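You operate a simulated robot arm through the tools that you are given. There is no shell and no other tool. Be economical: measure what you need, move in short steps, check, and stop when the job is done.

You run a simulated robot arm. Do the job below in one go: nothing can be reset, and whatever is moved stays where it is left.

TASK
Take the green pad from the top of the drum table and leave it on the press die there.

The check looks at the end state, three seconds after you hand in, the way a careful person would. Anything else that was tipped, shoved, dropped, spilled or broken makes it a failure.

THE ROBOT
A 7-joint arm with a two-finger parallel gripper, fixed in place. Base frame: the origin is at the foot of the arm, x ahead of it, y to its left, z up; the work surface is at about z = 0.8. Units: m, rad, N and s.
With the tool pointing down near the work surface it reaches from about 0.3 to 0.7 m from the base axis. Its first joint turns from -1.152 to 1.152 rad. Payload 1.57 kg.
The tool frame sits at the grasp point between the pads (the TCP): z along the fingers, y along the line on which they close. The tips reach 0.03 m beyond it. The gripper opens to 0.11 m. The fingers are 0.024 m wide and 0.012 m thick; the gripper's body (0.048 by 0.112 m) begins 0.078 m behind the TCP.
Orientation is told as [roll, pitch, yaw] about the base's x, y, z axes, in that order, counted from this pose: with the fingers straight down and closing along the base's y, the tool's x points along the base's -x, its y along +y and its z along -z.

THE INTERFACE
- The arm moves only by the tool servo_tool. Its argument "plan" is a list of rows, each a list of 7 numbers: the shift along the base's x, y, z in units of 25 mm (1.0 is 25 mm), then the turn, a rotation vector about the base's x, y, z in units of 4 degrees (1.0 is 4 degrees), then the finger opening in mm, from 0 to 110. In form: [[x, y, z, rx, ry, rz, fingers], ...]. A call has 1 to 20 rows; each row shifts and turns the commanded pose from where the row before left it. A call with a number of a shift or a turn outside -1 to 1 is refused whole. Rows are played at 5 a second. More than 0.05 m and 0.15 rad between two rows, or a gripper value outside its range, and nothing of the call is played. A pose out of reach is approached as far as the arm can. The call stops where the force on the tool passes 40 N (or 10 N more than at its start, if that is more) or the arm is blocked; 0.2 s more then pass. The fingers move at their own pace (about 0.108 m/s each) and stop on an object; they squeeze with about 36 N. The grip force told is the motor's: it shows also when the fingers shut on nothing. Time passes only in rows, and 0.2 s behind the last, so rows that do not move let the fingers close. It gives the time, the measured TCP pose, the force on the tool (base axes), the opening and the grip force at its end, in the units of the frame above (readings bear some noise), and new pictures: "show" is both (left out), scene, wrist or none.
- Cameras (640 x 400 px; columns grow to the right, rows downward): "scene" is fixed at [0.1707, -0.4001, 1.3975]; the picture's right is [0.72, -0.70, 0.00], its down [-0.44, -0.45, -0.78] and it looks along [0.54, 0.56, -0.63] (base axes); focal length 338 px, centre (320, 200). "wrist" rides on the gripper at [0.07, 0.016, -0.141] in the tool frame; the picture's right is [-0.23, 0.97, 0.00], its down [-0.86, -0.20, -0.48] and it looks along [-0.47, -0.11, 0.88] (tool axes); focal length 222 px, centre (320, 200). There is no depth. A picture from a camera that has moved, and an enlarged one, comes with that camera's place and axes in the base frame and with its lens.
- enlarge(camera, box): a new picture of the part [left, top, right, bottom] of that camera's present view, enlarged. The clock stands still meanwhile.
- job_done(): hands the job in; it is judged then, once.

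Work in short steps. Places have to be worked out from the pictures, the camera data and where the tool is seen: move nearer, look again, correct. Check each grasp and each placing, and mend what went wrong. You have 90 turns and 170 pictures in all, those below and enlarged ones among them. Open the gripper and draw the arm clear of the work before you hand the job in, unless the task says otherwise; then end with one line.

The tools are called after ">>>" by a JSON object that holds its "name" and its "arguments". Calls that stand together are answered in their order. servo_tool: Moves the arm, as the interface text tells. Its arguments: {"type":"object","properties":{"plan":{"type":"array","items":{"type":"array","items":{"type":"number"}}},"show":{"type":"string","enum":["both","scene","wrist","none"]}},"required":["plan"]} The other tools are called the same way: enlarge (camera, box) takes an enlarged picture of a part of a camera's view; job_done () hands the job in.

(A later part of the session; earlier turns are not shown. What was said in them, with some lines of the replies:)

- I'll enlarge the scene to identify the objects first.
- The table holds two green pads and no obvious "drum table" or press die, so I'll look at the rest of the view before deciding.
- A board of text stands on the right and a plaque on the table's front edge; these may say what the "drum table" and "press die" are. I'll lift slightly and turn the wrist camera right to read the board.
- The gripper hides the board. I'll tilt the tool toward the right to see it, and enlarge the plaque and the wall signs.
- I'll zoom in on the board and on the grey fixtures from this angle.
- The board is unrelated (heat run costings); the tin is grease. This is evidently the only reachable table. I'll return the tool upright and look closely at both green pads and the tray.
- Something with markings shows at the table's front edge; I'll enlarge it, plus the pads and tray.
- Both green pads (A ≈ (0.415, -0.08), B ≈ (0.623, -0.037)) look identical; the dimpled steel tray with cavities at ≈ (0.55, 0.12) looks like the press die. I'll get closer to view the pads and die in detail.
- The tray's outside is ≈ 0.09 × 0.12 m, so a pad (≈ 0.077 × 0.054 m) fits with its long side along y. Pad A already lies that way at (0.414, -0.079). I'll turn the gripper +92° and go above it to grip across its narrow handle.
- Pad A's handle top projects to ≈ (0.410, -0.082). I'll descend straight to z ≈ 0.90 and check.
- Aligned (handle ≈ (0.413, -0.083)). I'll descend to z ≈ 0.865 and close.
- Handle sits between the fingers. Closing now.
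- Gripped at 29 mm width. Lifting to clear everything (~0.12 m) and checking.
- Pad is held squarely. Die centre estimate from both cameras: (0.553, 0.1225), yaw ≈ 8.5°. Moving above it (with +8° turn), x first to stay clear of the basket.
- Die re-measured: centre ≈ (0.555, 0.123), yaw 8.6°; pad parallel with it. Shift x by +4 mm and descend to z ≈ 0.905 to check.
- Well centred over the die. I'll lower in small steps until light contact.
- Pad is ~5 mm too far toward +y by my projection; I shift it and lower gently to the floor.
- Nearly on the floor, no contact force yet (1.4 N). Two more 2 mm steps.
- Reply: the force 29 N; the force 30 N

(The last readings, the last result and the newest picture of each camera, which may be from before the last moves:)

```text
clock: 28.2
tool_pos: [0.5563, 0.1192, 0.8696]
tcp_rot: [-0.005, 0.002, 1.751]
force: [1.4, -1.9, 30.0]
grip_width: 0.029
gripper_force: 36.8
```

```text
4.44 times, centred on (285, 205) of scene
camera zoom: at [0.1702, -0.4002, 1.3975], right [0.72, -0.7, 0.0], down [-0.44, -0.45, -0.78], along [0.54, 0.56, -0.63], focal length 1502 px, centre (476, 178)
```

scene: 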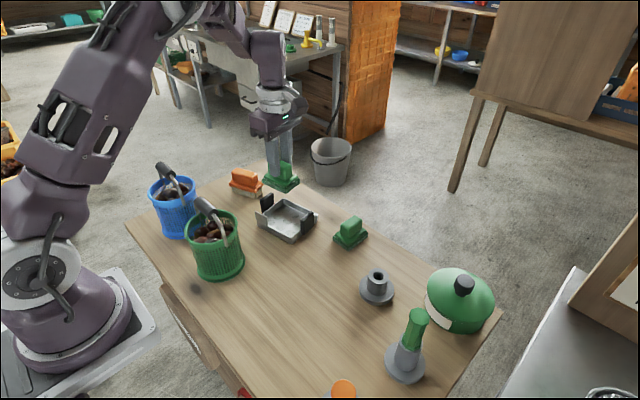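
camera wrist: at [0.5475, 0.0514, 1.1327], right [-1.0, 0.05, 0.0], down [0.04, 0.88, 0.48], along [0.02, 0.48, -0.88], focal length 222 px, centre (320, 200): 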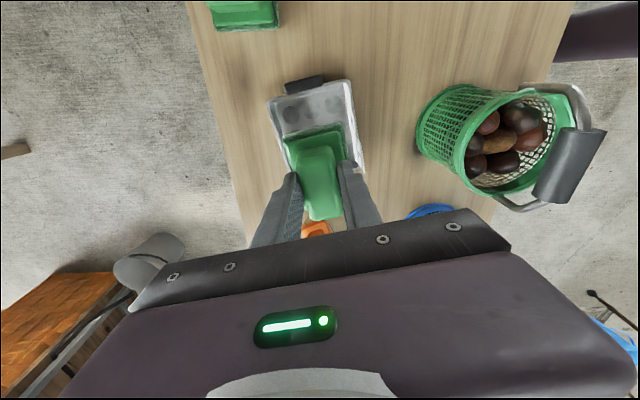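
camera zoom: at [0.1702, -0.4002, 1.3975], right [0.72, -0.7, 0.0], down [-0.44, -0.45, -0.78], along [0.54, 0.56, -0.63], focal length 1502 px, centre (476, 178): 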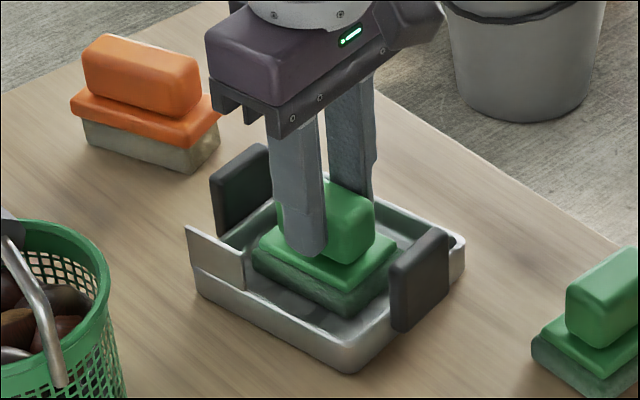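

The pad is seated (30 N contact). I'll relieve by ~2.5 mm, open modestly, and rise straight up.

>>> {"name": "servo_tool", "arguments": {"plan": [[0, 0, 0.1, 0, 0, 0, 10], [0, 0, 0, 0, 0, 0, 35], [0, 0, 0, 0, 0, 0, 46], [0, 0, 0.3, 0, 0, 0, 46], [0, 0, 0.7, 0, 0, 0, 46], [0, 0, 1, 0, 0, 0, 46], [0, 0, 1, 0, 0, 0, 46], [0, 0, 1, 0, 0, 0, 46], [0, 0, 1, 0, 0, 0, 46]]}}

>>> {"name": "enlarge", "arguments": {"camera": "scene", "box": [230, 160, 340, 250]}}

>>> {"name": "enlarge", "arguments": {"camera": "wrist", "box": [220, 60, 420, 220]}}

```text
clock: 30.2
tool_pos: [0.5566, 0.1193, 0.9944]
tcp_rot: [0.001, 0.0, 1.754]
force: [0.2, -0.1, -0.2]
grip_width: 0.0458
gripper_force: 0.1
camera wrist: at [0.5522, 0.0471, 1.1367], right [-1.0, 0.05, 0.0], down [0.04, 0.88, 0.48], along [0.02, 0.48, -0.88], focal length 222 px, centre (320, 200)
```

scene: 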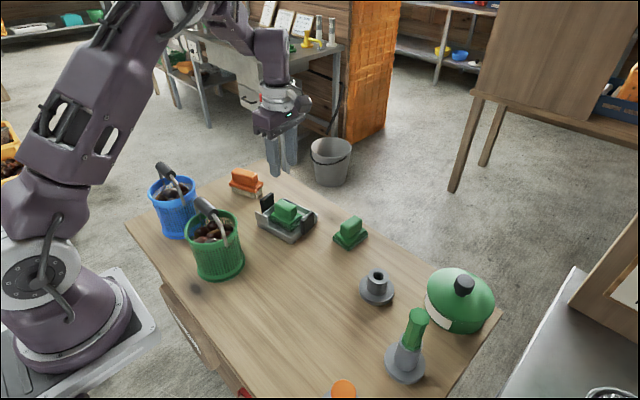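
wrist: 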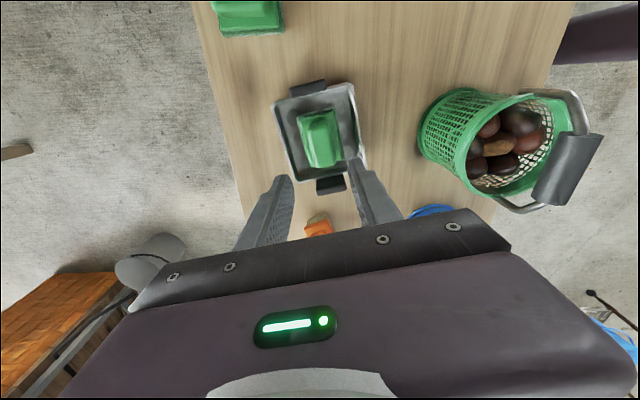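

```text
4.44 times, centred on (285, 205) of scene
camera zoom: at [0.1706, -0.4001, 1.3975], right [0.72, -0.7, 0.0], down [-0.44, -0.45, -0.78], along [0.54, 0.56, -0.63], focal length 1502 px, centre (476, 178)
```

zoom: 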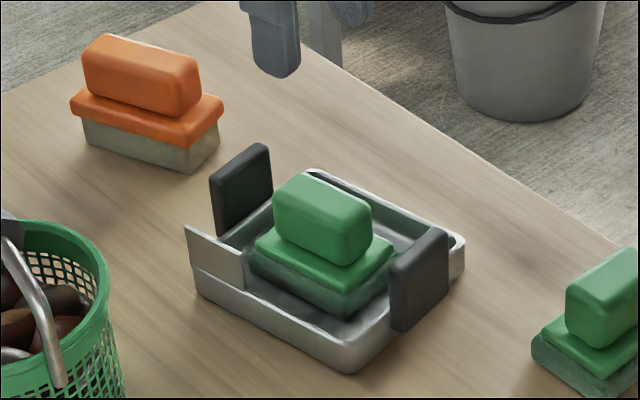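

```text
2.50 times, centred on (320, 140) of wrist
camera zoom: at [0.5522, 0.0471, 1.1367], right [-1.0, 0.05, 0.0], down [0.04, 0.88, 0.48], along [0.02, 0.48, -0.88], focal length 555 px, centre (320, 350)
```

zoom: 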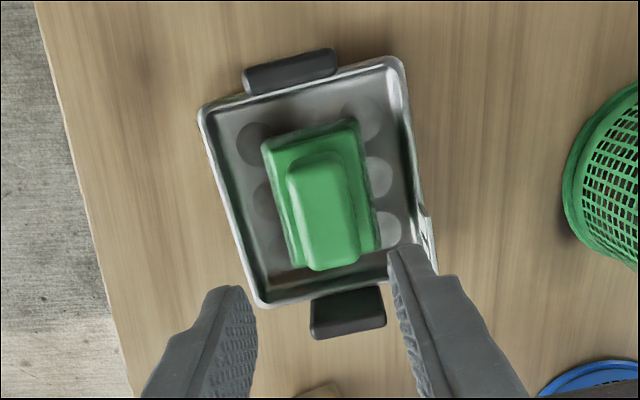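

The pad lies flat and centred on the die, and nothing else has moved. I'll draw the arm up and clear.

>>> {"name": "servo_tool", "arguments": {"plan": [[0, 0, 1, 0, 0, 0, 60], [-0.5, -0.5, 1, 0, 0, 0, 80], [-0.8, -0.8, 0.8, 0, 0, 0, 80], [-0.8, -0.8, 0, 0, 0, 0, 80], [-0.8, -0.8, 0, 0, 0, 0, 80], [0, 0, 0, 0, 0, 0, 80]], "show": "scene"}}

```text
clock: 31.6
tool_pos: [0.4823, 0.0456, 1.0644]
tcp_rot: [-0.001, 0.001, 1.753]
force: [0.2, 1.0, 0.1]
grip_width: 0.0802
gripper_force: 0.1
```

scene: 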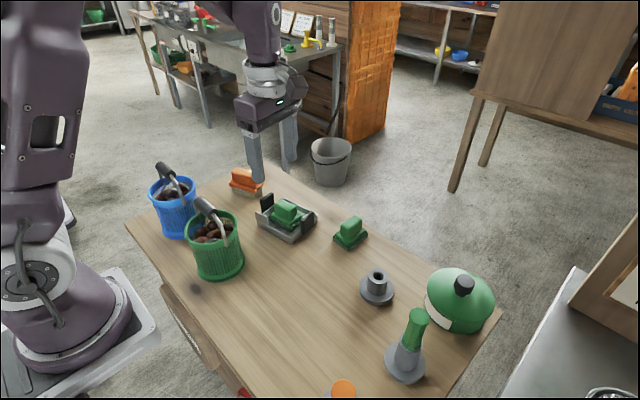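

The arm is clear and the scene is settled; handing in.

>>> {"name": "job_done", "arguments": {}}

```text
The job is handed in.
```

I placed one green pad flat and centred in the dimpled steel tray, with nothing else disturbed; no label named the drum table or press die, so I took the only table in reach and that tray, and picked the nearer of two identical green pads.
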